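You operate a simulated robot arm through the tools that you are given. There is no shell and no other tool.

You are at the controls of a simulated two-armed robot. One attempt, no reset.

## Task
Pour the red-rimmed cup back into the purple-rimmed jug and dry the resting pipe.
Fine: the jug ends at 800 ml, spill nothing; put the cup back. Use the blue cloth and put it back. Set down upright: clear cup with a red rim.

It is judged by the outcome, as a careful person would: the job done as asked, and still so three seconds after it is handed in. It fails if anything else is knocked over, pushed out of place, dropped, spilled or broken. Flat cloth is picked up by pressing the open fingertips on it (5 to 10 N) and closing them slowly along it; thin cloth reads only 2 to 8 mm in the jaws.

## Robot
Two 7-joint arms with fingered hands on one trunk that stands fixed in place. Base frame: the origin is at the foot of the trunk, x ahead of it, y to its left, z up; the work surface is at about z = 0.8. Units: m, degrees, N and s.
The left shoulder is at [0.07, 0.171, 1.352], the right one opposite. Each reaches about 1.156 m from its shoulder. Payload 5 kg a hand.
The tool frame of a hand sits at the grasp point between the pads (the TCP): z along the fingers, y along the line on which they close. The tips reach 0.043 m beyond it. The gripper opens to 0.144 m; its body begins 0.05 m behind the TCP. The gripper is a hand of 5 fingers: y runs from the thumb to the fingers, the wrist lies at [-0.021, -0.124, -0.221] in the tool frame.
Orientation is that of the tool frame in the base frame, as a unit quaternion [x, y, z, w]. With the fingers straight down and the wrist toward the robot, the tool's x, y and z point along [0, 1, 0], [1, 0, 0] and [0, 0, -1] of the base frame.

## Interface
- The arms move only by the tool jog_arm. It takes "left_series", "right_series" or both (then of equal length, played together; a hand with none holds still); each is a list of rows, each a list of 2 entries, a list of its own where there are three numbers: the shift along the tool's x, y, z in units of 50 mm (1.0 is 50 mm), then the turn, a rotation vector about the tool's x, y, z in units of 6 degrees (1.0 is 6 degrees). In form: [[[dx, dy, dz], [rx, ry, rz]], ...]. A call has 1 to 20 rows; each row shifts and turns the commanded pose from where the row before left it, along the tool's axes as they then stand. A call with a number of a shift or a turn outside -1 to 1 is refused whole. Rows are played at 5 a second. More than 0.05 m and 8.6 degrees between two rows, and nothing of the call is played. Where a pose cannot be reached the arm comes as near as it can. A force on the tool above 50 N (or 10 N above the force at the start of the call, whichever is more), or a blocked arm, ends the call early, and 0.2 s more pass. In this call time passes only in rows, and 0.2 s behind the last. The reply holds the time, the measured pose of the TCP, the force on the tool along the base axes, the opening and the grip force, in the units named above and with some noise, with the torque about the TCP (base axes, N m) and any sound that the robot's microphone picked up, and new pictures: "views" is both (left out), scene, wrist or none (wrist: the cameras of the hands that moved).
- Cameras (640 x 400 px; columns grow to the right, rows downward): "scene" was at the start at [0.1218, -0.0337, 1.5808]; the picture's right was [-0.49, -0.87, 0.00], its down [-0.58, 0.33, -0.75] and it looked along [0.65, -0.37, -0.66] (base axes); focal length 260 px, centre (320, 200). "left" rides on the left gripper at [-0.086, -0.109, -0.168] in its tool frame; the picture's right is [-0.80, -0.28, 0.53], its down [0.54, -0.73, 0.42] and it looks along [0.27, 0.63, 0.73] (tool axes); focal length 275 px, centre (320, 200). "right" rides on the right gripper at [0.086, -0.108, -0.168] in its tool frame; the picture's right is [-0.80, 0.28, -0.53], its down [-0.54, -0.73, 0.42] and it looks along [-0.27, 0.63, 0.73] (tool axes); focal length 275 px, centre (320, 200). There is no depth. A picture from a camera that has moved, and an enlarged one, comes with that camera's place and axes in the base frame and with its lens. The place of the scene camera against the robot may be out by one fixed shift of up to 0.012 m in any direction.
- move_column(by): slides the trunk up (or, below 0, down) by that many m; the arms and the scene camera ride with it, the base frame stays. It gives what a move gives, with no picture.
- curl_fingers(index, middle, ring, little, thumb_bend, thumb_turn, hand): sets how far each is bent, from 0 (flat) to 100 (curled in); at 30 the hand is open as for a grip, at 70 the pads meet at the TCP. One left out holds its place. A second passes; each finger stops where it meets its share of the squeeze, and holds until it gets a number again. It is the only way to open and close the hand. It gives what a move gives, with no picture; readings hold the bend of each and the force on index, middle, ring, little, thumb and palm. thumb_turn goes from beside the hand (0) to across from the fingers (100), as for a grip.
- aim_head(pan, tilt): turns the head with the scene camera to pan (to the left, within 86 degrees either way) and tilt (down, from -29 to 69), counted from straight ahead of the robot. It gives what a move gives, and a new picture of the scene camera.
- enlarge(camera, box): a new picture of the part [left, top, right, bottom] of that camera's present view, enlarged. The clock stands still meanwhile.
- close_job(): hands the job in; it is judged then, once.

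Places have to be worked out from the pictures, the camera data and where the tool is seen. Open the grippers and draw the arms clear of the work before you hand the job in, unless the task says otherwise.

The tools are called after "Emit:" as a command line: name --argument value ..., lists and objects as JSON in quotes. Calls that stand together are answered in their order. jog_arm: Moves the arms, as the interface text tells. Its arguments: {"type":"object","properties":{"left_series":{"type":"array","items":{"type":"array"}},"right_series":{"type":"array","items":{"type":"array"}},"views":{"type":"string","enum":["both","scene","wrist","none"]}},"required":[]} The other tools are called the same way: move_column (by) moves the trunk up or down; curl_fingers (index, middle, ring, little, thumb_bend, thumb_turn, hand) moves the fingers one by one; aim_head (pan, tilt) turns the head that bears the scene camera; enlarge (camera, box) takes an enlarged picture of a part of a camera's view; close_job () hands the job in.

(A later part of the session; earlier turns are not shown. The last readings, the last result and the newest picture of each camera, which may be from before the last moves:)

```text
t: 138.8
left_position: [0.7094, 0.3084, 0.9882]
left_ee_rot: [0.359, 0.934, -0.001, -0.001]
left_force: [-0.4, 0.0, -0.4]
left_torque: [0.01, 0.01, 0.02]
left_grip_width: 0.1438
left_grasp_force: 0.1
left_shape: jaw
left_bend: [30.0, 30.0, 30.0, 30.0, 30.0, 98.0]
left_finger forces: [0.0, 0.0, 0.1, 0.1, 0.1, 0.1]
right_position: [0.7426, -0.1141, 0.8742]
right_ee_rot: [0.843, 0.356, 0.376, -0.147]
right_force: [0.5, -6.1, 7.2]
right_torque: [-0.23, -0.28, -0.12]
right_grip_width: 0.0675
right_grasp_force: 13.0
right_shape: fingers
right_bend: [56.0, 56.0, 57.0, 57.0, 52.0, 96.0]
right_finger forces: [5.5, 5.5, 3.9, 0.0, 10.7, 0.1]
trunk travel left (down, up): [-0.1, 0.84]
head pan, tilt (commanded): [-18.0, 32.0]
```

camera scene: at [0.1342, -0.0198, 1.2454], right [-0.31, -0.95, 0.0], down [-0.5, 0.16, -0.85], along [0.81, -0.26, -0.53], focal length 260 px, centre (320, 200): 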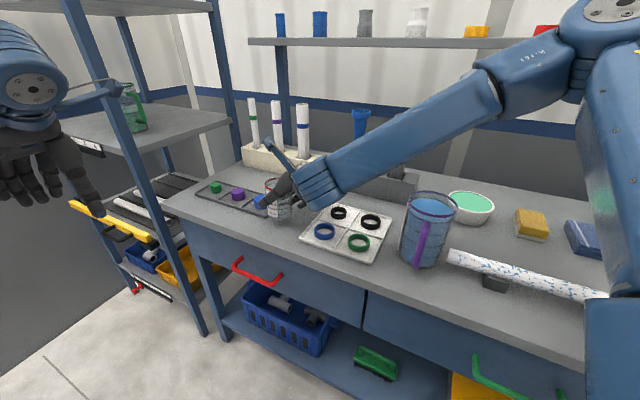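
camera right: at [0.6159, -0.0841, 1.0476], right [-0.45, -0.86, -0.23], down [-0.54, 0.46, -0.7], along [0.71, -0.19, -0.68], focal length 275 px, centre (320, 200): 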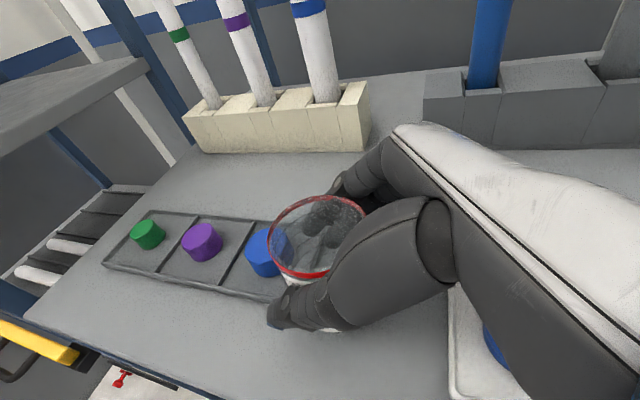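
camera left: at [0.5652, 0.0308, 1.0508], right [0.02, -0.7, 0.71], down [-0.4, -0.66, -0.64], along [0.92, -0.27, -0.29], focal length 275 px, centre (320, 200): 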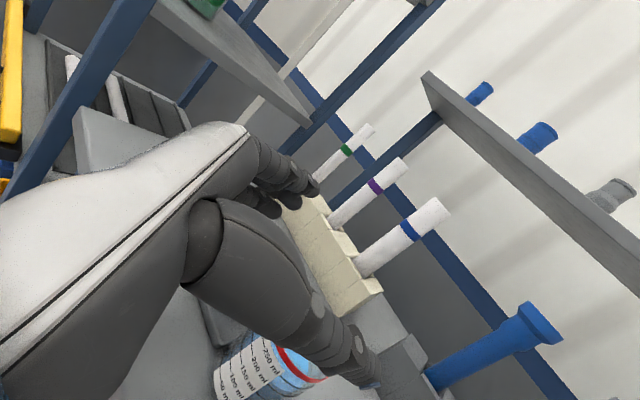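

There's still 7 N up and 6 N sideways, so I look closely at the cup's base and the tray edge before releasing.

Emit:
enlarge --camera "right" --box '[240, 170, 400, 330]'

Emit:
enlarge --camera "scene" --box '[250, 170, 320, 240]'

```text
2.50 times, centred on (320, 250) of right
camera zoom: at [0.6163, -0.0831, 1.0485], right [-0.45, -0.86, -0.22], down [-0.54, 0.46, -0.7], along [0.71, -0.19, -0.68], focal length 688 px, centre (320, 75)
```

zoom: 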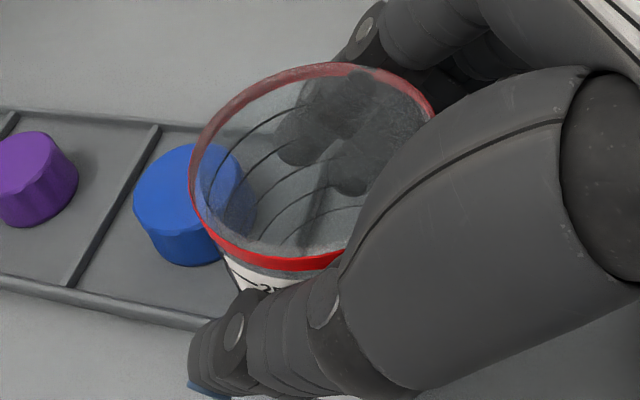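

```text
5.71 times, centred on (285, 205) of scene
camera zoom: at [0.1333, -0.02, 1.2454], right [-0.31, -0.95, 0.0], down [-0.5, 0.16, -0.85], along [0.81, -0.26, -0.53], focal length 1488 px, centre (520, 171)
```

zoom: 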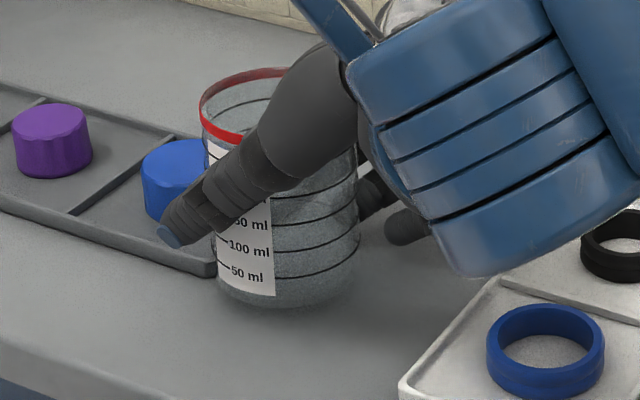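

The cup sits about 5 mm high: its base edge has caught the tray's lip on the left. I lift 8 mm, shift 6 mm away from the tray, and lower again.

Emit:
jog_arm --right_series '[[[0.12, 0, -0.108], [0, 0, 0]], [[0.05, 0, -0.045], [0, 0, 0]], [[-0.036, 0.033, -0.04], [0, 0, 0]], [[-0.036, 0.033, -0.04], [0, 0, 0]]]' --views "none"

Emit:
jog_arm --right_series '[[[-0.06, 0, 0.054], [0, 0, 0]], [[-0.06, 0, 0.054], [0, 0, 0]], [[-0.05, 0, 0.045], [0, 0, 0]]]' --views "scene"

Emit:
enlarge --camera "scene" --box '[250, 170, 320, 240]'

```text
t: 139.8
left_position: [0.7096, 0.309, 0.9868]
left_ee_rot: [0.359, 0.933, 0.001, -0.002]
left_force: [-0.6, -0.7, -0.4]
left_torque: [0.0, 0.03, -0.01]
left_grip_width: 0.1439
left_grasp_force: 0.1
left_shape: jaw
left_bend: [30.0, 30.0, 30.0, 30.0, 30.0, 98.0]
left_finger forces: [0.0, 0.1, 0.0, 0.0, 0.0, 0.1]
right_position: [0.7417, -0.1167, 0.8862]
right_ee_rot: [0.843, 0.357, 0.375, -0.147]
right_force: [-0.6, 0.3, -0.1]
right_torque: [0.04, -0.03, 0.04]
right_grip_width: 0.0675
right_grasp_force: 11.6
right_shape: fingers
right_bend: [56.0, 56.0, 57.0, 57.0, 52.0, 96.0]
right_finger forces: [5.2, 4.0, 2.7, 0.0, 11.9, 0.0]
trunk travel left (down, up): [-0.1, 0.84]
head pan, tilt (commanded): [-18.0, 32.0]
```

```text
t: 140.6
left_position: [0.709, 0.3074, 0.9866]
left_ee_rot: [0.358, 0.934, 0.0, -0.002]
left_force: [0.3, -0.7, 0.2]
left_torque: [0.03, -0.03, 0.01]
left_grip_width: 0.1439
left_grasp_force: 0.1
left_shape: jaw
left_bend: [30.0, 30.0, 30.0, 30.0, 30.0, 98.0]
left_finger forces: [0.0, 0.0, 0.0, 0.0, 0.0, 0.0]
right_position: [0.7406, -0.1182, 0.8746]
right_ee_rot: [0.842, 0.357, 0.376, -0.147]
right_force: [0.5, -0.1, -0.4]
right_torque: [-0.01, -0.02, -0.01]
right_grip_width: 0.0671
right_grasp_force: 11.6
right_shape: fingers
right_bend: [56.0, 56.0, 57.0, 57.0, 52.0, 96.0]
right_finger forces: [5.1, 4.0, 2.7, 0.1, 11.9, 0.0]
trunk travel left (down, up): [-0.1, 0.84]
head pan, tilt (commanded): [-18.0, 32.0]
camera scene: at [0.1341, -0.0198, 1.2454], right [-0.31, -0.95, 0.0], down [-0.5, 0.16, -0.85], along [0.81, -0.26, -0.53], focal length 260 px, centre (320, 200)
```

scene: 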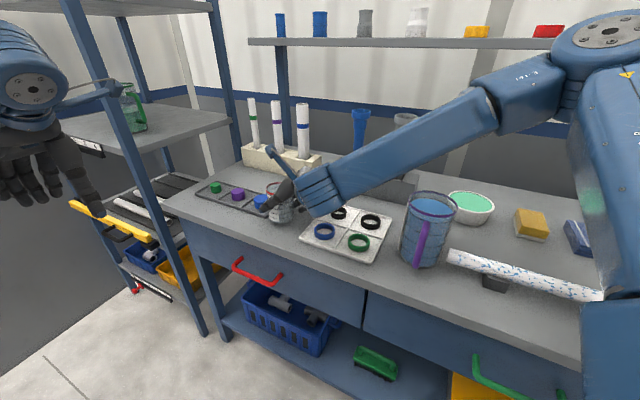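

```text
5.71 times, centred on (285, 205) of scene
camera zoom: at [0.1341, -0.0198, 1.2454], right [-0.31, -0.95, 0.0], down [-0.5, 0.16, -0.85], along [0.81, -0.26, -0.53], focal length 1488 px, centre (520, 171)
```

zoom: 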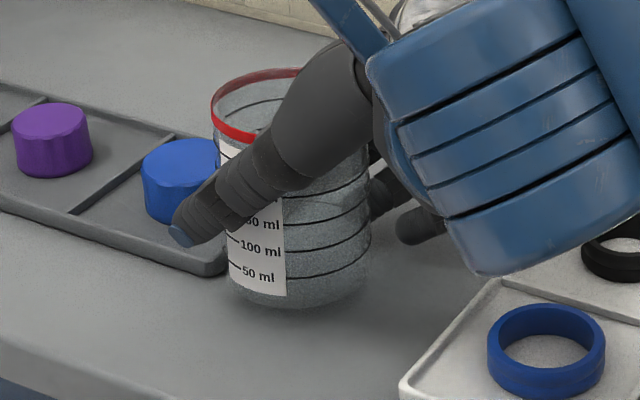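

No contact now at the same height, confirming it. The tray corner is clear beside the cup; I lower the last few millimetres gently.

Emit:
jog_arm --right_series '[[[-0.03, 0, 0.027], [0, 0, 0]], [[-0.03, 0, 0.027], [0, 0, 0]], [[-0.03, 0, 0.027], [0, 0, 0]]]' --views "none"

```text
t: 141.4
left_position: [0.7098, 0.3084, 0.9872]
left_ee_rot: [0.359, 0.933, 0.0, -0.002]
left_force: [0.3, 0.4, 0.1]
left_torque: [-0.04, -0.01, 0.0]
left_grip_width: 0.1439
left_grasp_force: 0.1
left_shape: jaw
left_bend: [30.0, 30.0, 30.0, 30.0, 30.0, 98.0]
left_finger forces: [0.1, 0.1, 0.0, 0.0, 0.1, 0.1]
right_position: [0.7407, -0.1186, 0.8699]
right_ee_rot: [0.842, 0.357, 0.376, -0.148]
right_force: [0.3, 0.3, 1.4]
right_torque: [0.02, -0.06, 0.01]
right_grip_width: 0.0674
right_grasp_force: 11.9
right_shape: fingers
right_bend: [56.0, 56.0, 57.0, 57.0, 52.0, 96.0]
right_finger forces: [5.0, 4.1, 2.9, 0.0, 12.0, 0.1]
trunk travel left (down, up): [-0.1, 0.84]
head pan, tilt (commanded): [-18.0, 32.0]
```

Just touching (1.4 N) at z=0.870. I open the hand in small steps to leave the cup standing.

Emit:
curl_fingers --hand "right" --index 54 --middle 54 --ring 54 --little 54 --thumb_bend 51

Emit:
curl_fingers --hand "right" --index 49 --middle 49 --ring 49 --little 49 --thumb_bend 46

Emit:
curl_fingers --hand "right" --index 32 --middle 32 --ring 32 --little 32 --thumb_bend 30

Emit:
enlarge --camera "scene" --box '[240, 160, 330, 240]'

Emit:
enlarge --camera "right" --box '[240, 140, 480, 400]'

```text
t: 142.4
left_position: [0.7094, 0.3082, 0.9875]
left_ee_rot: [0.358, 0.934, 0.0, -0.001]
left_force: [0.9, 0.2, -0.4]
left_torque: [-0.01, 0.02, -0.03]
left_grip_width: 0.1439
left_grasp_force: 0.0
left_shape: jaw
left_bend: [30.0, 30.0, 30.0, 30.0, 30.0, 98.0]
left_finger forces: [0.1, 0.0, 0.1, 0.0, 0.1, 0.0]
right_position: [0.7392, -0.1191, 0.8688]
right_ee_rot: [0.842, 0.356, 0.376, -0.149]
right_force: [-0.6, 0.6, 1.1]
right_torque: [-0.01, -0.02, 0.03]
right_grip_width: 0.072
right_grasp_force: 2.6
right_shape: fingers
right_bend: [54.0, 54.0, 54.0, 54.0, 50.0, 97.0]
right_finger forces: [0.9, 0.7, 0.1, 0.1, 2.4, 0.0]
trunk travel left (down, up): [-0.1, 0.84]
head pan, tilt (commanded): [-18.0, 32.0]
```

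```text
t: 143.4
left_position: [0.7089, 0.3079, 0.9866]
left_ee_rot: [0.359, 0.933, 0.001, -0.002]
left_force: [-0.4, -0.7, 0.4]
left_torque: [0.03, -0.02, 0.04]
left_grip_width: 0.1441
left_grasp_force: 0.1
left_shape: jaw
left_bend: [30.0, 30.0, 30.0, 30.0, 30.0, 98.0]
left_finger forces: [0.0, 0.1, 0.1, 0.1, 0.0, 0.0]
right_position: [0.7402, -0.1199, 0.8689]
right_ee_rot: [0.842, 0.357, 0.376, -0.148]
right_force: [0.6, -0.8, -0.2]
right_torque: [0.04, 0.03, 0.02]
right_grip_width: 0.0869
right_grasp_force: 0.1
right_shape: fingers
right_bend: [49.0, 49.0, 49.0, 49.0, 46.0, 97.0]
right_finger forces: [0.0, 0.0, 0.0, 0.0, 0.0, 0.0]
trunk travel left (down, up): [-0.1, 0.84]
head pan, tilt (commanded): [-18.0, 32.0]
```

```text
t: 144.4
left_position: [0.7096, 0.3078, 0.9862]
left_ee_rot: [0.358, 0.934, 0.0, -0.001]
left_force: [-0.2, -0.2, 0.6]
left_torque: [-0.02, -0.02, 0.02]
left_grip_width: 0.1442
left_grasp_force: 0.1
left_shape: jaw
left_bend: [30.0, 30.0, 30.0, 30.0, 30.0, 98.0]
left_finger forces: [0.0, 0.0, 0.1, 0.0, 0.0, 0.0]
right_position: [0.7392, -0.1189, 0.8682]
right_ee_rot: [0.842, 0.357, 0.377, -0.148]
right_force: [-0.3, 0.2, 0.1]
right_torque: [0.01, 0.02, 0.03]
right_grip_width: 0.1458
right_grasp_force: 0.0
right_shape: fingers
right_bend: [32.0, 32.0, 32.0, 32.0, 30.0, 97.0]
right_finger forces: [0.0, 0.0, 0.1, 0.0, 0.0, 0.0]
trunk travel left (down, up): [-0.1, 0.84]
head pan, tilt (commanded): [-18.0, 32.0]
```

```text
5.00 times, centred on (285, 200) of scene
camera zoom: at [0.1339, -0.0196, 1.2454], right [-0.31, -0.95, 0.0], down [-0.5, 0.16, -0.85], along [0.81, -0.26, -0.53], focal length 1302 px, centre (495, 200)
```

zoom: 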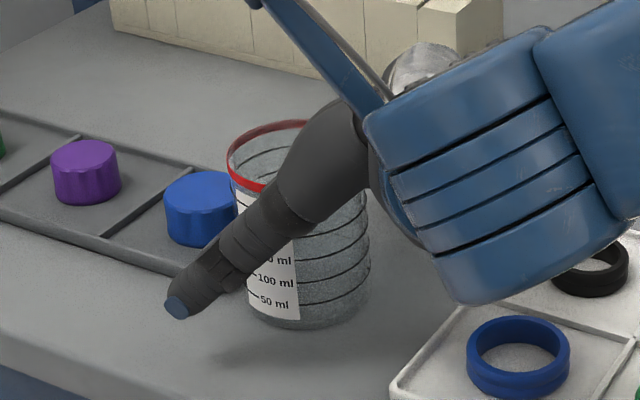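

```text
1.54 times, centred on (360, 270) of right
camera zoom: at [0.6139, -0.0888, 1.0429], right [-0.45, -0.87, -0.22], down [-0.54, 0.46, -0.7], along [0.71, -0.19, -0.68], focal length 424 px, centre (258, 92)
```

zoom: 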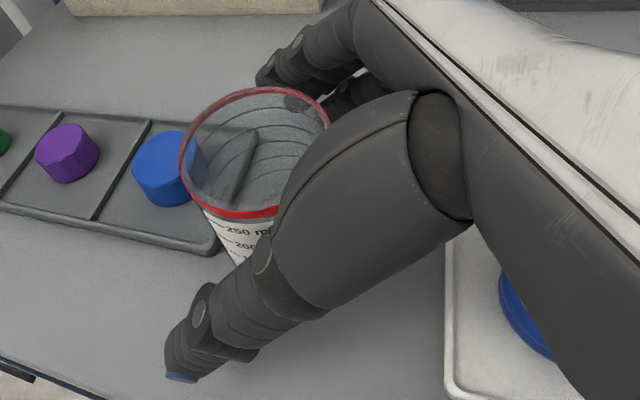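

The cup stands upright and free, a few millimetres from where it was. I raise the hand straight up off it.

Emit:
jog_arm --right_series '[[[0.4, 0, -0.36], [0, 0, 0]], [[0.5, 0, -0.45], [0, 0, 0]], [[0.5, 0, -0.45], [0, 0, 0]], [[0.5, 0, -0.45], [0, 0, 0]], [[0.5, 0, -0.45], [0, 0, 0]], [[0.5, 0, -0.45], [0, 0, 0]]]' --views "scene"

Emit:
enlarge --camera "scene" --box '[180, 150, 340, 250]'

```text
t: 145.8
left_position: [0.7088, 0.3087, 0.9877]
left_ee_rot: [0.358, 0.934, 0.0, -0.003]
left_force: [-0.3, 0.4, 0.7]
left_torque: [-0.02, -0.02, -0.02]
left_grip_width: 0.1439
left_grasp_force: 0.1
left_shape: jaw
left_bend: [30.0, 30.0, 30.0, 30.0, 30.0, 98.0]
left_finger forces: [0.0, 0.0, 0.1, 0.0, 0.0, 0.0]
right_position: [0.7378, -0.1165, 1.0632]
right_ee_rot: [0.842, 0.357, 0.376, -0.148]
right_force: [0.2, 1.1, -0.3]
right_torque: [-0.03, -0.01, -0.04]
right_grip_width: 0.1459
right_grasp_force: 0.1
right_shape: fingers
right_bend: [32.0, 32.0, 32.0, 32.0, 30.0, 97.0]
right_finger forces: [0.0, 0.0, 0.0, 0.1, 0.0, 0.1]
trunk travel left (down, up): [-0.1, 0.84]
head pan, tilt (commanded): [-18.0, 32.0]
camera scene: at [0.1328, -0.0191, 1.2455], right [-0.31, -0.95, 0.0], down [-0.5, 0.16, -0.85], along [0.81, -0.26, -0.53], focal length 260 px, centre (320, 200)
```

scene: 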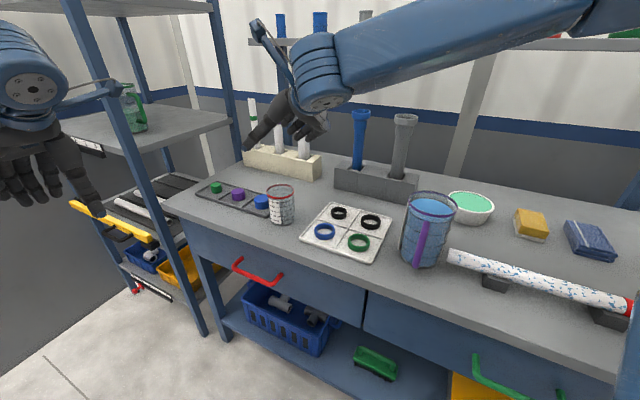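

```text
4.00 times, centred on (260, 200) of scene
camera zoom: at [0.1328, -0.0191, 1.2455], right [-0.31, -0.95, 0.0], down [-0.5, 0.16, -0.85], along [0.81, -0.26, -0.53], focal length 1042 px, centre (560, 200)
```

zoom: 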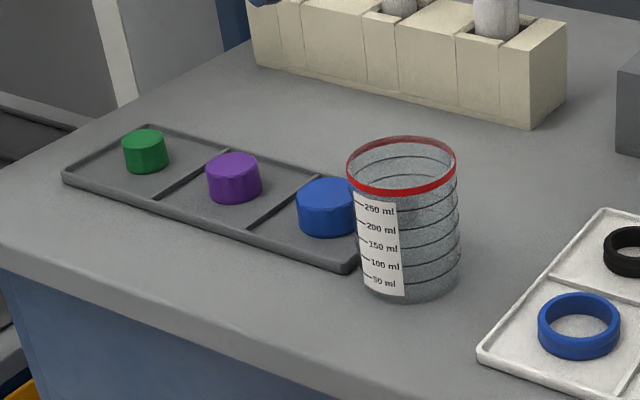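

The cup stands upright, clear of the tray, with the jug at 800 ml. Next is the cloth: I raise the trunk by 0.30 m so the right arm can work fingers-down over the right half of the bench with its elbow high.

Emit:
move_column --by 0.3

Emit:
jog_arm --right_series '[[[0, 0, 0], [0, -1, 0]], [[0, 0, 0], [0, -1, 0]], [[0, 0, 0], [0, -1, 0]], [[0, 0, 0], [0, -1, 0]], [[0, 0, 0], [0, -1, 0]], [[0, 0, 0], [0, -1, 0]], [[0, 0, 0], [0, -1, 0]], [[0, 0, 0], [0, -1, 0]], [[0, 0, 0], [0, 0, -1]], [[0, 0, 0], [0, 0, -1]], [[0, 0, 0], [0, 0, -1]], [[0, 0, 0], [0, 0, -1]], [[0, 0, 0], [0, 0, -1]], [[0, 0, 0], [0, 0, -1]], [[0, 0, 0], [0, 0, -1]], [[0, 0, 0], [0, 0, -0.6]]]' --views "scene"

```text
t: 148.8
left_position: [0.7105, 0.3075, 1.2872]
left_ee_rot: [0.359, 0.933, 0.001, -0.002]
left_force: [-0.3, -1.0, 0.4]
left_torque: [-0.02, 0.0, -0.02]
left_grip_width: 0.1441
left_grasp_force: 0.0
left_shape: jaw
left_bend: [30.0, 30.0, 30.0, 30.0, 30.0, 98.0]
left_finger forces: [0.0, 0.0, 0.1, 0.1, 0.0, 0.0]
right_position: [0.7391, -0.1178, 1.3638]
right_ee_rot: [0.843, 0.356, 0.376, -0.148]
right_force: [-0.3, 0.3, -1.1]
right_torque: [0.03, 0.02, 0.05]
right_grip_width: 0.1455
right_grasp_force: 0.0
right_shape: fingers
right_bend: [32.0, 32.0, 32.0, 32.0, 30.0, 97.0]
right_finger forces: [0.0, 0.1, 0.0, 0.0, 0.0, 0.0]
trunk travel left (down, up): [-0.4, 0.54]
head pan, tilt (commanded): [-18.0, 32.0]
```

```text
t: 152.2
left_position: [0.7097, 0.3077, 1.2883]
left_ee_rot: [0.358, 0.934, 0.0, -0.001]
left_force: [0.0, -0.5, -0.4]
left_torque: [0.0, 0.03, 0.0]
left_grip_width: 0.1441
left_grasp_force: 0.1
left_shape: jaw
left_bend: [30.0, 30.0, 30.0, 30.0, 30.0, 98.0]
left_finger forces: [0.1, 0.1, 0.0, 0.1, 0.0, 0.0]
right_position: [0.7329, -0.1585, 1.3777]
right_ee_rot: [0.698, 0.714, 0.051, 0.01]
right_force: [0.9, 0.1, -0.6]
right_torque: [0.0, -0.01, 0.03]
right_grip_width: 0.1461
right_grasp_force: 0.0
right_shape: fingers
right_bend: [32.0, 32.0, 32.0, 32.0, 30.0, 98.0]
right_finger forces: [0.0, 0.1, 0.1, 0.0, 0.0, 0.1]
right hand out of reach, approached as far as the arm can: row 6, 7, 8
trunk travel left (down, up): [-0.4, 0.54]
head pan, tilt (commanded): [-18.0, 32.0]
camera scene: at [0.1338, -0.0198, 1.5454], right [-0.31, -0.95, 0.0], down [-0.5, 0.16, -0.85], along [0.81, -0.26, -0.53], focal length 260 px, centre (320, 200)
```

scene: 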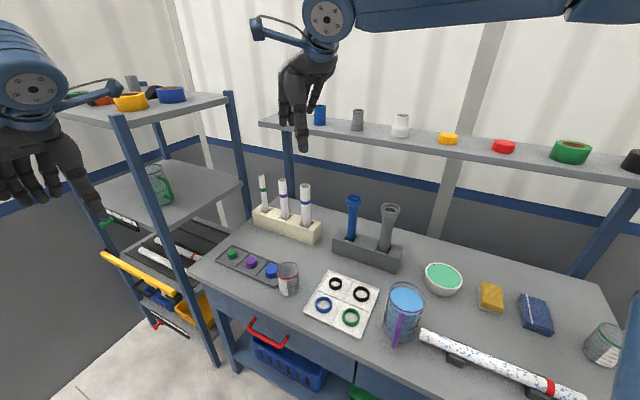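

Hand is fingers-down again at heading 90°. I fly it over to the right above the pipe/cloth area, staying clear of the shelf.

Emit:
jog_arm --right_series '[[[-0.79, -0.47, 0], [0, 0, 0]], [[-0.79, -0.47, 0], [0, 0, 0]], [[-0.79, -0.47, 0], [0, 0, 0]], [[-0.79, -0.47, 0], [0, 0, 0]], [[-0.79, -0.47, 0], [0, 0, 0]], [[-0.79, -0.47, 0], [0, 0, 0]], [[-0.79, -0.47, 0], [0, 0, 0]], [[-0.79, -0.47, 0.1], [0, 0, 0]], [[-0.79, -0.47, 0.1], [0, 0, 0]], [[-0.79, -0.47, 0.1], [0, 0, 0]], [[-0.79, -0.47, 0.1], [0, 0, 0]], [[-0.79, -0.47, 0.1], [0, 0, 0]], [[-0.79, -0.47, 0.1], [0, 0, 0]], [[-0.79, -0.47, 0.1], [0, 0, 0]]]' --views "none"

Emit:
aim_head --pan -55 --tilt 45

```text
t: 155.2
left_position: [0.7094, 0.3067, 1.2894]
left_ee_rot: [0.358, 0.934, 0.002, -0.002]
left_force: [0.2, -0.1, -0.1]
left_torque: [0.06, -0.04, -0.03]
left_grip_width: 0.1439
left_grasp_force: 0.0
left_shape: jaw
left_bend: [30.0, 30.0, 30.0, 30.0, 30.0, 98.0]
left_finger forces: [0.1, 0.0, 0.0, 0.0, 0.0, 0.0]
right_position: [0.4178, -0.7182, 1.2805]
right_ee_rot: [0.699, 0.713, 0.051, 0.009]
right_force: [-0.6, -0.4, -0.4]
right_torque: [0.04, -0.01, 0.0]
right_grip_width: 0.1461
right_grasp_force: 0.0
right_shape: fingers
right_bend: [32.0, 32.0, 32.0, 32.0, 30.0, 98.0]
right_finger forces: [0.1, 0.0, 0.0, 0.0, 0.1, 0.1]
trunk travel left (down, up): [-0.4, 0.54]
head pan, tilt (commanded): [-18.0, 32.0]
```

```text
t: 156.2
left_position: [0.7088, 0.3075, 1.2881]
left_ee_rot: [0.358, 0.934, 0.0, -0.002]
left_force: [0.4, 0.3, 0.9]
left_torque: [-0.01, 0.02, 0.02]
left_grip_width: 0.1441
left_grasp_force: 0.1
left_shape: jaw
left_bend: [30.0, 30.0, 30.0, 30.0, 30.0, 98.0]
left_finger forces: [0.1, 0.0, 0.1, 0.0, 0.0, 0.1]
right_position: [0.4186, -0.7141, 1.2812]
right_ee_rot: [0.699, 0.713, 0.051, 0.009]
right_force: [0.7, -0.2, 0.7]
right_torque: [0.0, 0.01, -0.05]
right_grip_width: 0.1462
right_grasp_force: 0.1
right_shape: fingers
right_bend: [32.0, 32.0, 32.0, 32.0, 30.0, 98.0]
right_finger forces: [0.0, 0.0, 0.1, 0.0, 0.1, 0.0]
trunk travel left (down, up): [-0.4, 0.54]
head pan, tilt (commanded): [-55.0, 45.0]
camera scene: at [0.0954, -0.0589, 1.5259], right [-0.82, -0.57, 0.0], down [-0.41, 0.58, -0.71], along [0.41, -0.58, -0.71], focal length 260 px, centre (320, 200)
```

scene: 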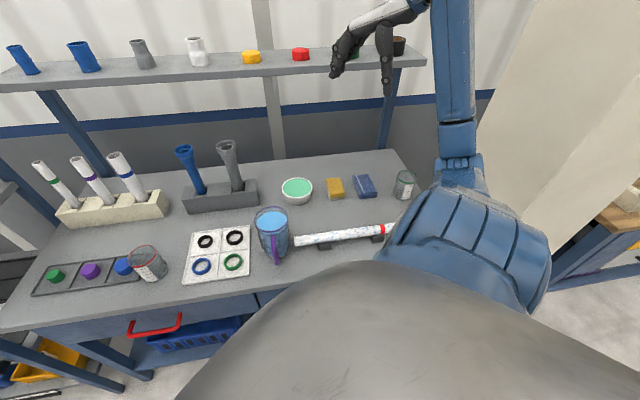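

The elbow hangs down in this posture, so to keep it well above the bench while the hand works low I raise the trunk another 0.20 m, stretching the arm.

Emit:
move_column --by 0.2

Emit:
aim_head --pan -58 --tilt 50

Emit:
enlarge --camera "scene" --box '[260, 130, 440, 260]'

```text
t: 158.4
left_position: [0.7097, 0.308, 1.4873]
left_ee_rot: [0.358, 0.934, 0.001, -0.001]
left_force: [0.1, -0.3, 0.4]
left_torque: [0.04, -0.03, 0.01]
left_grip_width: 0.1441
left_grasp_force: 0.0
left_shape: jaw
left_bend: [30.0, 30.0, 30.0, 30.0, 30.0, 98.0]
left_finger forces: [0.1, 0.1, 0.1, 0.0, 0.1, 0.0]
right_position: [0.4189, -0.7131, 1.4808]
right_ee_rot: [0.699, 0.714, 0.052, 0.009]
right_force: [-0.1, -0.1, -0.2]
right_torque: [0.03, -0.02, -0.01]
right_grip_width: 0.1463
right_grasp_force: 0.1
right_shape: fingers
right_bend: [32.0, 32.0, 32.0, 32.0, 30.0, 98.0]
right_finger forces: [0.1, 0.1, 0.0, 0.1, 0.0, 0.0]
trunk travel left (down, up): [-0.6, 0.34]
head pan, tilt (commanded): [-55.0, 45.0]
```

```text
t: 159.0
left_position: [0.709, 0.3085, 1.4867]
left_ee_rot: [0.359, 0.933, 0.0, -0.001]
left_force: [-0.3, 1.0, -0.5]
left_torque: [-0.01, 0.0, 0.0]
left_grip_width: 0.144
left_grasp_force: 0.0
left_shape: jaw
left_bend: [30.0, 30.0, 30.0, 30.0, 30.0, 98.0]
left_finger forces: [0.0, 0.1, 0.0, 0.0, 0.1, 0.0]
right_position: [0.4194, -0.7139, 1.4812]
right_ee_rot: [0.699, 0.713, 0.051, 0.009]
right_force: [0.0, -1.5, -0.5]
right_torque: [-0.01, -0.02, 0.02]
right_grip_width: 0.146
right_grasp_force: 0.0
right_shape: fingers
right_bend: [32.0, 32.0, 32.0, 32.0, 30.0, 98.0]
right_finger forces: [0.0, 0.0, 0.1, 0.0, 0.0, 0.0]
trunk travel left (down, up): [-0.6, 0.34]
head pan, tilt (commanded): [-58.0, 50.0]
camera scene: at [0.0897, -0.0575, 1.719], right [-0.85, -0.53, 0.0], down [-0.41, 0.65, -0.64], along [0.34, -0.55, -0.77], focal length 260 px, centre (320, 200)
```

scene: 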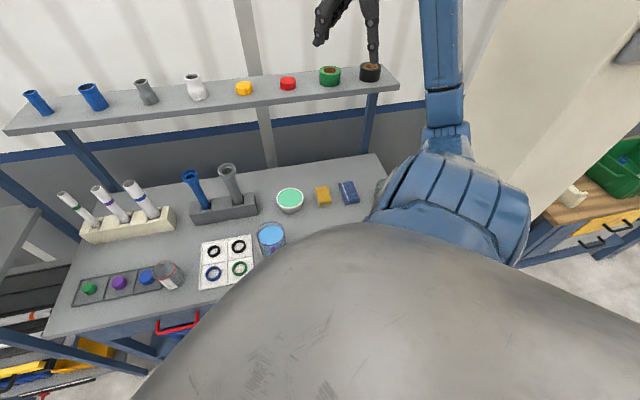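

```text
3.08 times, centred on (350, 195) of scene
camera zoom: at [0.0897, -0.0575, 1.719], right [-0.85, -0.53, 0.0], down [-0.41, 0.65, -0.64], along [0.34, -0.55, -0.77], focal length 801 px, centre (228, 215)
```

zoom: 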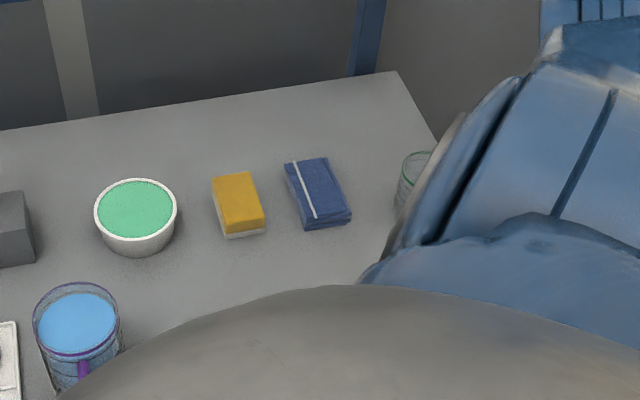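

With the trunk up the arm is well extended, though my own body hides the pipe from the head camera. The cloth (centre ≈ (0.403, -0.817)) is in view; I straighten the hand and descend beside the shelf, keeping a margin.

Emit:
jog_arm --right_series '[[[0, 0, 0], [0.8, -0.55, 0]], [[-0.3, -0.1, 0.9], [0, 0, 0]], [[-0.3, -0.1, 0.9], [0, 0, 0]], [[0, 0, 0.96], [0, 0, 0]], [[0, 0, 0.96], [0, 0, 0]], [[0, 0, 0.96], [0, 0, 0]], [[0, 0, 0.96], [0, 0, 0]], [[0, 0, 0.96], [0, 0, 0]], [[0, 0, 0.9], [0, 0, 0]]]' --views "both"

```text
t: 161.0
left_position: [0.7096, 0.3071, 1.4865]
left_ee_rot: [0.358, 0.934, 0.0, -0.002]
left_force: [-0.4, -1.0, 1.0]
left_torque: [-0.01, -0.01, 0.0]
left_grip_width: 0.144
left_grasp_force: 0.1
left_shape: jaw
left_bend: [30.0, 30.0, 30.0, 30.0, 30.0, 98.0]
left_finger forces: [0.0, 0.0, 0.1, 0.1, 0.0, 0.0]
right_position: [0.4122, -0.7406, 1.1046]
right_ee_rot: [0.701, 0.713, 0.0, 0.0]
right_force: [0.1, -0.2, 0.1]
right_torque: [0.04, -0.02, 0.02]
right_grip_width: 0.1463
right_grasp_force: 0.0
right_shape: fingers
right_bend: [32.0, 32.0, 32.0, 32.0, 30.0, 98.0]
right_finger forces: [0.0, 0.0, 0.0, 0.0, 0.0, 0.0]
trunk travel left (down, up): [-0.6, 0.34]
head pan, tilt (commanded): [-58.0, 50.0]
camera scene: at [0.0893, -0.0582, 1.7191], right [-0.85, -0.53, 0.0], down [-0.41, 0.65, -0.64], along [0.34, -0.54, -0.77], focal length 260 px, centre (320, 200)
camera right: at [0.302, -0.6585, 1.2727], right [0.3, -0.79, 0.53], down [-0.71, -0.56, -0.42], along [0.63, -0.26, -0.73], focal length 275 px, centre (320, 200)
```

scene: 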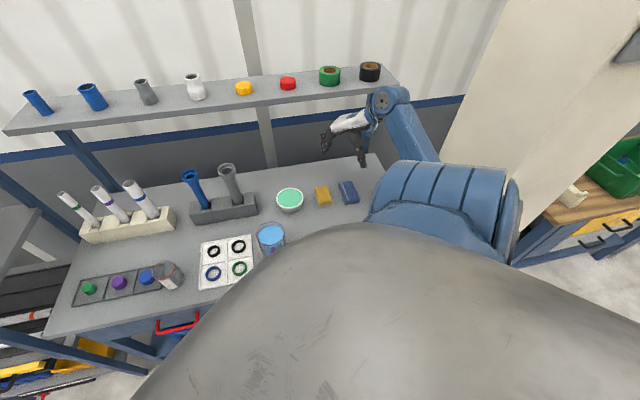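
right: 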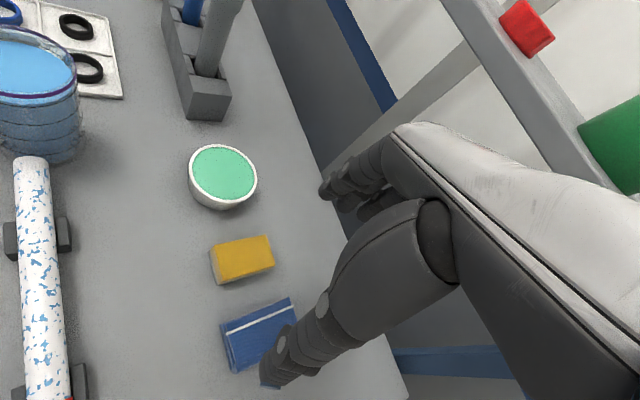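

The wrist camera puts the folded cloth at centre (0.404, -0.817), about 0.12 m along the bench depth and 0.068 m across, consistent with the head camera. I move above it and set the fingers to about 70 mm opening so both tips land on it.

Emit:
jog_arm --right_series '[[[-0.5, -0.05, 0.6], [0, 0, 0]], [[-0.5, -0.05, 0.6], [0, 0, 0]], [[-0.5, -0.05, 0.7], [0, 0, 0]]]' --views "none"

Emit:
curl_fingers --hand "right" --index 52 --middle 52 --ring 52 --little 52 --thumb_bend 52

Emit:
jog_arm --right_series '[[[0, 0, 0.6], [0, 0, 0]]]' --views "both"

Emit:
enlarge --camera "scene" --box '[290, 110, 430, 220]'

```text
t: 161.8
left_position: [0.7112, 0.3074, 1.4875]
left_ee_rot: [0.359, 0.933, 0.001, -0.002]
left_force: [0.8, -0.2, 1.2]
left_torque: [0.0, 0.0, -0.02]
left_grip_width: 0.1442
left_grasp_force: 0.1
left_shape: jaw
left_bend: [30.0, 30.0, 30.0, 30.0, 30.0, 98.0]
left_finger forces: [0.0, 0.0, 0.1, 0.0, 0.1, 0.0]
right_position: [0.4047, -0.8188, 1.0087]
right_ee_rot: [0.7, 0.714, 0.001, 0.0]
right_force: [0.9, 0.2, 0.4]
right_torque: [0.05, 0.0, 0.0]
right_grip_width: 0.1465
right_grasp_force: 0.0
right_shape: fingers
right_bend: [32.0, 32.0, 32.0, 32.0, 30.0, 98.0]
right_finger forces: [0.0, 0.1, 0.0, 0.0, 0.1, 0.0]
trunk travel left (down, up): [-0.6, 0.34]
head pan, tilt (commanded): [-58.0, 50.0]
```

```text
t: 162.8
left_position: [0.71, 0.3097, 1.4877]
left_ee_rot: [0.358, 0.934, 0.0, -0.001]
left_force: [0.1, -0.8, -0.6]
left_torque: [0.03, 0.0, 0.0]
left_grip_width: 0.144
left_grasp_force: 0.1
left_shape: jaw
left_bend: [30.0, 30.0, 30.0, 30.0, 30.0, 98.0]
left_finger forces: [0.0, 0.1, 0.1, 0.1, 0.0, 0.0]
right_position: [0.4045, -0.8178, 1.0092]
right_ee_rot: [0.7, 0.714, 0.0, 0.001]
right_force: [-0.4, 0.3, 0.9]
right_torque: [-0.03, -0.03, 0.0]
right_grip_width: 0.072
right_grasp_force: 0.1
right_shape: fingers
right_bend: [52.0, 52.0, 52.0, 52.0, 52.0, 98.0]
right_finger forces: [0.1, 0.0, 0.1, 0.1, 0.1, 0.0]
trunk travel left (down, up): [-0.6, 0.34]
head pan, tilt (commanded): [-58.0, 50.0]
```

```text
t: 163.2
left_position: [0.7101, 0.3074, 1.4869]
left_ee_rot: [0.358, 0.934, 0.001, -0.003]
left_force: [-0.2, -1.0, -0.9]
left_torque: [0.02, 0.04, -0.01]
left_grip_width: 0.144
left_grasp_force: 0.0
left_shape: jaw
left_bend: [30.0, 30.0, 30.0, 30.0, 30.0, 98.0]
left_finger forces: [0.0, 0.1, 0.0, 0.0, 0.1, 0.1]
right_position: [0.4032, -0.82, 0.9785]
right_ee_rot: [0.7, 0.714, 0.0, 0.0]
right_force: [1.2, -0.3, 0.1]
right_torque: [0.0, -0.01, -0.02]
right_grip_width: 0.0719
right_grasp_force: 0.0
right_shape: fingers
right_bend: [52.0, 52.0, 52.0, 52.0, 52.0, 98.0]
right_finger forces: [0.0, 0.1, 0.0, 0.0, 0.1, 0.0]
trunk travel left (down, up): [-0.6, 0.34]
head pan, tilt (commanded): [-58.0, 50.0]
camera scene: at [0.0897, -0.0582, 1.719], right [-0.85, -0.53, 0.0], down [-0.41, 0.65, -0.64], along [0.34, -0.54, -0.77], focal length 260 px, centre (320, 200)
camera right: at [0.2923, -0.7368, 1.1458], right [0.3, -0.79, 0.53], down [-0.71, -0.56, -0.42], along [0.63, -0.26, -0.73], focal length 275 px, centre (320, 200)
```

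scene: 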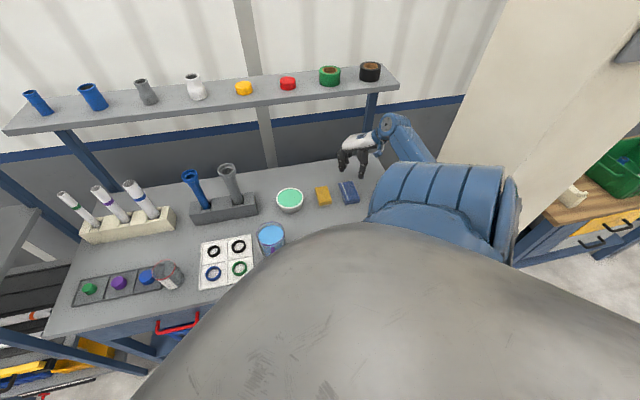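
right: 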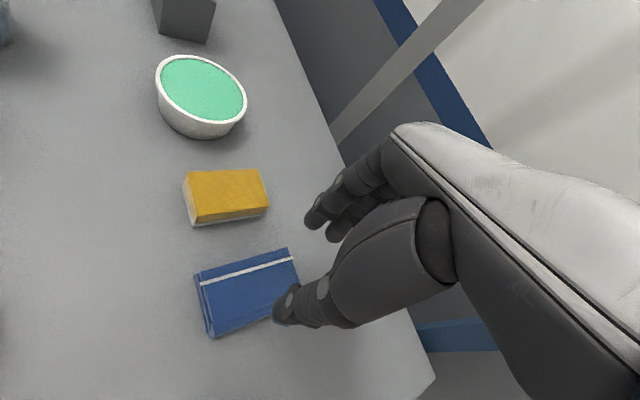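

```text
3.64 times, centred on (360, 165) of scene
camera zoom: at [0.0897, -0.0582, 1.719], right [-0.85, -0.53, 0.0], down [-0.41, 0.65, -0.64], along [0.34, -0.54, -0.77], focal length 947 px, centre (174, 327)
```

zoom: 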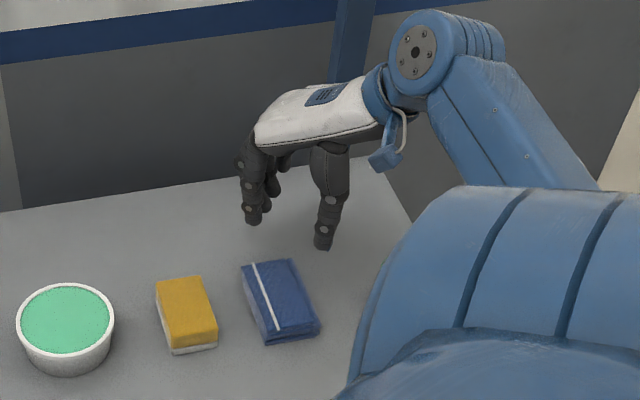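

The hand is poised right over the cloth (TCP 0.403, -0.820 vs cloth centre 0.405, -0.815). I descend 90 mm, then feel for contact in small steps.

Emit:
jog_arm --right_series '[[[0.1, 0, 0.6], [0, 0, 0]], [[0, 0, 0.6], [0, 0, 0]], [[0, 0, 0.5], [0, 0, 0]]]' --views "none"

Emit:
jog_arm --right_series '[[[0, 0, 0.1], [0, 0, 0]], [[0, 0, 0.1], [0, 0, 0]], [[0, 0, 0.06], [0, 0, 0]]]' --views "wrist"

```text
t: 164.0
left_position: [0.7089, 0.3078, 1.4882]
left_ee_rot: [0.359, 0.933, 0.0, -0.001]
left_force: [0.1, -0.4, -0.4]
left_torque: [0.01, 0.0, 0.03]
left_grip_width: 0.1441
left_grasp_force: 0.1
left_shape: jaw
left_bend: [30.0, 30.0, 30.0, 30.0, 30.0, 98.0]
left_finger forces: [0.0, 0.0, 0.0, 0.0, 0.1, 0.0]
right_position: [0.404, -0.8143, 0.8931]
right_ee_rot: [0.7, 0.714, 0.001, 0.0]
right_force: [-0.9, 0.2, 0.3]
right_torque: [0.02, -0.01, -0.02]
right_grip_width: 0.0719
right_grasp_force: 0.0
right_shape: fingers
right_bend: [52.0, 52.0, 52.0, 52.0, 52.0, 98.0]
right_finger forces: [0.1, 0.1, 0.0, 0.0, 0.0, 0.0]
trunk travel left (down, up): [-0.6, 0.34]
head pan, tilt (commanded): [-58.0, 50.0]
```

```text
t: 164.8
left_position: [0.7099, 0.3081, 1.4872]
left_ee_rot: [0.358, 0.934, 0.0, -0.002]
left_force: [0.2, 0.0, -0.2]
left_torque: [0.0, 0.02, -0.01]
left_grip_width: 0.144
left_grasp_force: 0.0
left_shape: jaw
left_bend: [30.0, 30.0, 30.0, 30.0, 30.0, 98.0]
left_finger forces: [0.0, 0.0, 0.1, 0.0, 0.0, 0.0]
right_position: [0.4044, -0.8147, 0.8828]
right_ee_rot: [0.7, 0.714, 0.001, 0.001]
right_force: [-0.7, -0.5, 0.3]
right_torque: [0.0, -0.01, 0.01]
right_grip_width: 0.072
right_grasp_force: 0.1
right_shape: fingers
right_bend: [52.0, 52.0, 52.0, 52.0, 52.0, 98.0]
right_finger forces: [0.1, 0.0, 0.0, 0.1, 0.0, 0.0]
trunk travel left (down, up): [-0.6, 0.34]
head pan, tilt (commanded): [-58.0, 50.0]
camera right: at [0.2939, -0.7312, 1.0505], right [0.3, -0.79, 0.53], down [-0.71, -0.56, -0.42], along [0.63, -0.26, -0.73], focal length 275 px, centre (320, 200)
```

right: 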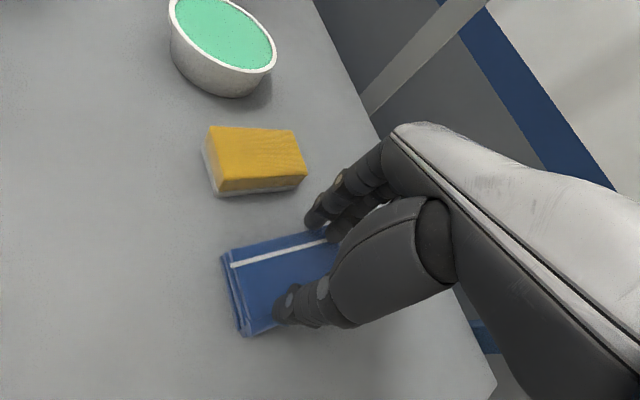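

Contact hasn't occurred yet, and the index tip would land just off the cloth's edge. Turning the hand so all four fingertips line up along the cloth's length is better: I raise a little and yaw toward heading 130°.

Emit:
jog_arm --right_series '[[[0, 0, -0.8], [0, 0, 0]], [[0, 0, 0], [0, 0, -1]], [[0, 0, 0], [0, 0, -1]], [[0, 0, 0], [0, 0, -1]], [[0, 0, 0], [0, 0, -1]], [[0, 0, 0], [0, 0, -1]], [[0, 0, 0], [0, 0, -1]], [[0, 0, 0], [0, 0, -1]]]' --views "both"

```text
t: 166.6
left_position: [0.7104, 0.3071, 1.4868]
left_ee_rot: [0.359, 0.933, 0.001, -0.001]
left_force: [0.4, 0.1, -0.4]
left_torque: [0.02, 0.02, -0.02]
left_grip_width: 0.1442
left_grasp_force: 0.0
left_shape: jaw
left_bend: [30.0, 30.0, 30.0, 30.0, 30.0, 98.0]
left_finger forces: [0.0, 0.1, 0.0, 0.1, 0.0, 0.1]
right_position: [0.4048, -0.8137, 0.9222]
right_ee_rot: [0.397, 0.918, 0.001, 0.0]
right_force: [0.1, 0.2, 0.4]
right_torque: [0.04, 0.01, -0.02]
right_grip_width: 0.0719
right_grasp_force: 0.1
right_shape: fingers
right_bend: [52.0, 52.0, 52.0, 52.0, 52.0, 98.0]
right_finger forces: [0.0, 0.0, 0.0, 0.0, 0.0, 0.0]
trunk travel left (down, up): [-0.6, 0.34]
head pan, tilt (commanded): [-58.0, 50.0]
camera scene: at [0.0901, -0.0575, 1.719], right [-0.85, -0.53, 0.0], down [-0.41, 0.65, -0.64], along [0.34, -0.55, -0.77], focal length 260 px, centre (320, 200)
camera right: at [0.2664, -0.8274, 1.0902], right [0.75, -0.39, 0.53], down [-0.16, -0.89, -0.42], along [0.64, 0.23, -0.73], focal length 275 px, centre (320, 200)
```

scene: 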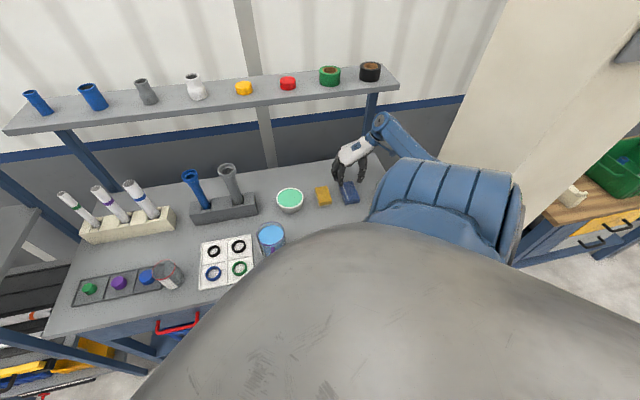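
right: 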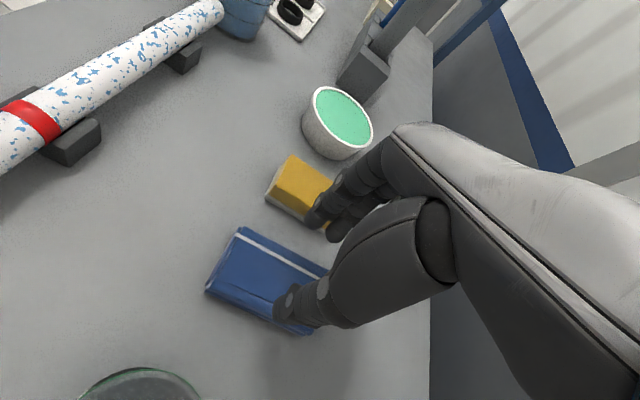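

Heading 133° reached exactly; the four fingers now line up along the cloth, clear of the yellow block and the green glass. I narrow the opening to ~57 mm and descend toward contact.

Emit:
curl_fingers --hand "right" --index 56 --middle 56 --ring 56 --little 56 --thumb_bend 56

Emit:
jog_arm --right_series '[[[0, 0, 0.5], [0, 0, 0]], [[0, 0, 0.3], [0, 0, 0]], [[0, 0, 0.1], [0, 0, 0]], [[0, 0, 0.06], [0, 0, 0]]]' --views "wrist"

```text
t: 167.6
left_position: [0.7086, 0.308, 1.4883]
left_ee_rot: [0.359, 0.933, 0.0, -0.001]
left_force: [-0.3, 1.1, 0.2]
left_torque: [0.02, 0.02, 0.03]
left_grip_width: 0.144
left_grasp_force: 0.1
left_shape: jaw
left_bend: [30.0, 30.0, 30.0, 30.0, 30.0, 98.0]
left_finger forces: [0.0, 0.0, 0.0, 0.0, 0.0, 0.0]
right_position: [0.4055, -0.815, 0.9238]
right_ee_rot: [0.397, 0.918, 0.001, 0.001]
right_force: [-0.3, 0.1, -0.2]
right_torque: [0.0, -0.03, 0.0]
right_grip_width: 0.0577
right_grasp_force: 0.1
right_shape: fingers
right_bend: [56.0, 56.0, 56.0, 56.0, 56.0, 98.0]
right_finger forces: [0.0, 0.1, 0.0, 0.0, 0.0, 0.0]
trunk travel left (down, up): [-0.6, 0.34]
head pan, tilt (commanded): [-58.0, 50.0]
```

```text
t: 168.6
left_position: [0.7095, 0.3084, 1.4877]
left_ee_rot: [0.358, 0.934, 0.0, -0.001]
left_force: [-0.9, -0.1, -0.1]
left_torque: [0.02, 0.02, -0.01]
left_grip_width: 0.144
left_grasp_force: 0.2
left_shape: jaw
left_bend: [30.0, 30.0, 30.0, 30.0, 30.0, 98.0]
left_finger forces: [0.1, 0.0, 0.0, 0.0, 0.0, 0.1]
right_position: [0.4051, -0.8141, 0.8752]
right_ee_rot: [0.398, 0.917, 0.0, 0.0]
right_force: [0.3, 0.8, 2.0]
right_torque: [0.08, 0.0, 0.03]
right_grip_width: 0.0576
right_grasp_force: 0.4
right_shape: fingers
right_bend: [56.0, 56.0, 56.0, 56.0, 56.0, 98.0]
right_finger forces: [0.1, 1.8, 0.0, 0.0, 0.1, 0.0]
trunk travel left (down, up): [-0.6, 0.34]
head pan, tilt (commanded): [-58.0, 50.0]
camera right: at [0.266, -0.8272, 1.0429], right [0.75, -0.39, 0.54], down [-0.16, -0.89, -0.42], along [0.64, 0.23, -0.73], focal length 275 px, centre (320, 200)
```

right: 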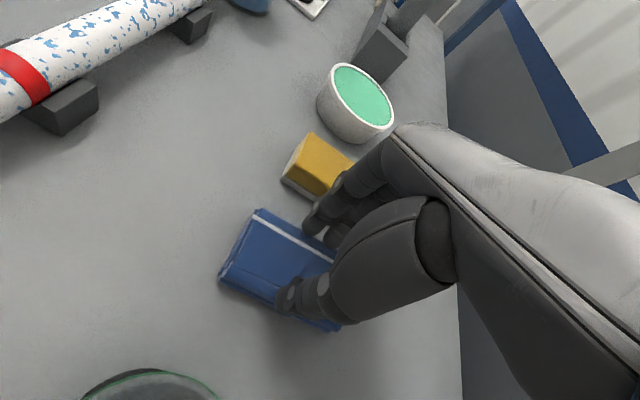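

First contact (middle finger 1.8 N) at z=0.875. I press down in 2 mm steps to reach 5-10 N.

Emit:
jog_arm --right_series '[[[0, 0, 0.04], [0, 0, 0]], [[0, 0, 0.03], [0, 0, 0]]]' --views "none"

```text
t: 169.2
left_position: [0.7089, 0.3094, 1.4862]
left_ee_rot: [0.359, 0.934, 0.0, -0.002]
left_force: [0.1, 0.9, 0.5]
left_torque: [-0.01, 0.0, 0.0]
left_grip_width: 0.144
left_grasp_force: 0.0
left_shape: jaw
left_bend: [30.0, 30.0, 30.0, 30.0, 30.0, 98.0]
left_finger forces: [0.0, 0.1, 0.1, 0.1, 0.0, 0.0]
right_position: [0.4046, -0.8139, 0.8744]
right_ee_rot: [0.398, 0.918, 0.0, 0.002]
right_force: [1.4, 0.7, 13.2]
right_torque: [0.1, -0.36, 0.03]
right_grip_width: 0.0573
right_grasp_force: 6.5
right_shape: fingers
right_bend: [56.0, 56.0, 56.0, 56.0, 56.0, 98.0]
right_finger forces: [1.1, 10.5, 0.0, 0.0, 1.9, 0.1]
trunk travel left (down, up): [-0.6, 0.34]
head pan, tilt (commanded): [-58.0, 50.0]
```

13 N is a bit much; I ease off 1 mm to land within 5-10 N.

Emit:
jog_arm --right_series '[[[0, 0, -0.025], [0, 0, 0]]]' --views "none"

```text
t: 169.6
left_position: [0.7091, 0.3086, 1.4868]
left_ee_rot: [0.359, 0.933, 0.0, -0.003]
left_force: [-0.6, 0.2, 1.0]
left_torque: [-0.02, -0.03, -0.01]
left_grip_width: 0.1439
left_grasp_force: 0.1
left_shape: jaw
left_bend: [30.0, 30.0, 30.0, 30.0, 30.0, 98.0]
left_finger forces: [0.0, 0.0, 0.1, 0.0, 0.0, 0.0]
right_position: [0.4055, -0.8133, 0.8748]
right_ee_rot: [0.398, 0.917, 0.0, 0.001]
right_force: [2.1, -0.3, 9.8]
right_torque: [0.07, -0.33, 0.01]
right_grip_width: 0.0573
right_grasp_force: 5.4
right_shape: fingers
right_bend: [56.0, 56.0, 56.0, 56.0, 56.0, 98.0]
right_finger forces: [1.1, 8.9, 0.0, 0.0, 1.4, 0.0]
trunk travel left (down, up): [-0.6, 0.34]
head pan, tilt (commanded): [-58.0, 50.0]
```

Press force 9.8 N, in range. Now I close the fingers slowly along the cloth, a couple of units at a time, watching force and width.

Emit:
curl_fingers --hand "right" --index 58 --middle 58 --ring 58 --little 58 --thumb_bend 58

Emit:
curl_fingers --hand "right" --index 60 --middle 60 --ring 60 --little 60 --thumb_bend 60

Emit:
enlarge --camera "right" --box '[200, 160, 420, 350]'

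```text
t: 170.6
left_position: [0.709, 0.3091, 1.4867]
left_ee_rot: [0.359, 0.933, 0.0, -0.002]
left_force: [0.2, 0.3, -0.1]
left_torque: [-0.04, -0.01, -0.01]
left_grip_width: 0.1443
left_grasp_force: 0.1
left_shape: jaw
left_bend: [30.0, 30.0, 30.0, 30.0, 30.0, 98.0]
left_finger forces: [0.0, 0.0, 0.1, 0.0, 0.0, 0.0]
right_position: [0.404, -0.8137, 0.8748]
right_ee_rot: [0.398, 0.918, 0.0, 0.001]
right_force: [4.3, 0.3, 10.6]
right_torque: [0.12, -0.46, 0.0]
right_grip_width: 0.0557
right_grasp_force: 6.3
right_shape: fingers
right_bend: [56.0, 56.0, 57.0, 57.0, 56.0, 98.0]
right_finger forces: [0.9, 10.2, 0.0, 0.0, 1.2, 0.1]
trunk travel left (down, up): [-0.6, 0.34]
head pan, tilt (commanded): [-58.0, 50.0]
```

```text
t: 171.6
left_position: [0.7092, 0.31, 1.4878]
left_ee_rot: [0.358, 0.934, 0.0, -0.001]
left_force: [-0.3, 0.4, 0.4]
left_torque: [0.01, 0.03, 0.0]
left_grip_width: 0.1442
left_grasp_force: 0.2
left_shape: jaw
left_bend: [30.0, 30.0, 30.0, 30.0, 30.0, 98.0]
left_finger forces: [0.0, 0.0, 0.0, 0.0, 0.1, 0.1]
right_position: [0.4048, -0.8142, 0.8752]
right_ee_rot: [0.397, 0.918, 0.001, 0.001]
right_force: [5.6, 2.4, 12.6]
right_torque: [0.27, -0.68, 0.09]
right_grip_width: 0.0464
right_grasp_force: 9.1
right_shape: fingers
right_bend: [60.0, 57.0, 60.0, 60.0, 58.0, 97.0]
right_finger forces: [0.4, 15.6, 0.0, 0.1, 2.1, 0.1]
trunk travel left (down, up): [-0.6, 0.34]
head pan, tilt (commanded): [-58.0, 50.0]
```

```text
2.11 times, centred on (310, 255) of right
camera zoom: at [0.2663, -0.8257, 1.0421], right [0.75, -0.39, 0.54], down [-0.16, -0.89, -0.42], along [0.64, 0.23, -0.73], focal length 580 px, centre (341, 84)
```

zoom: 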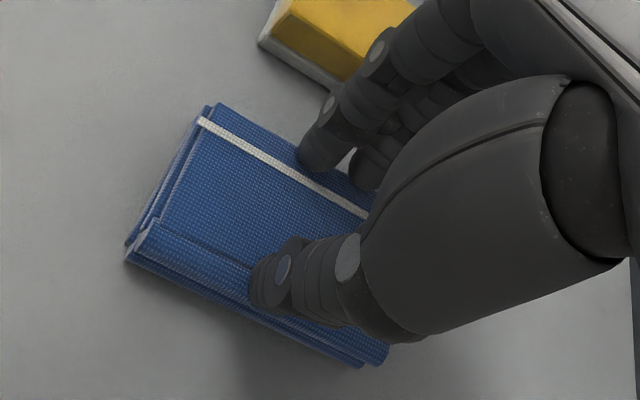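

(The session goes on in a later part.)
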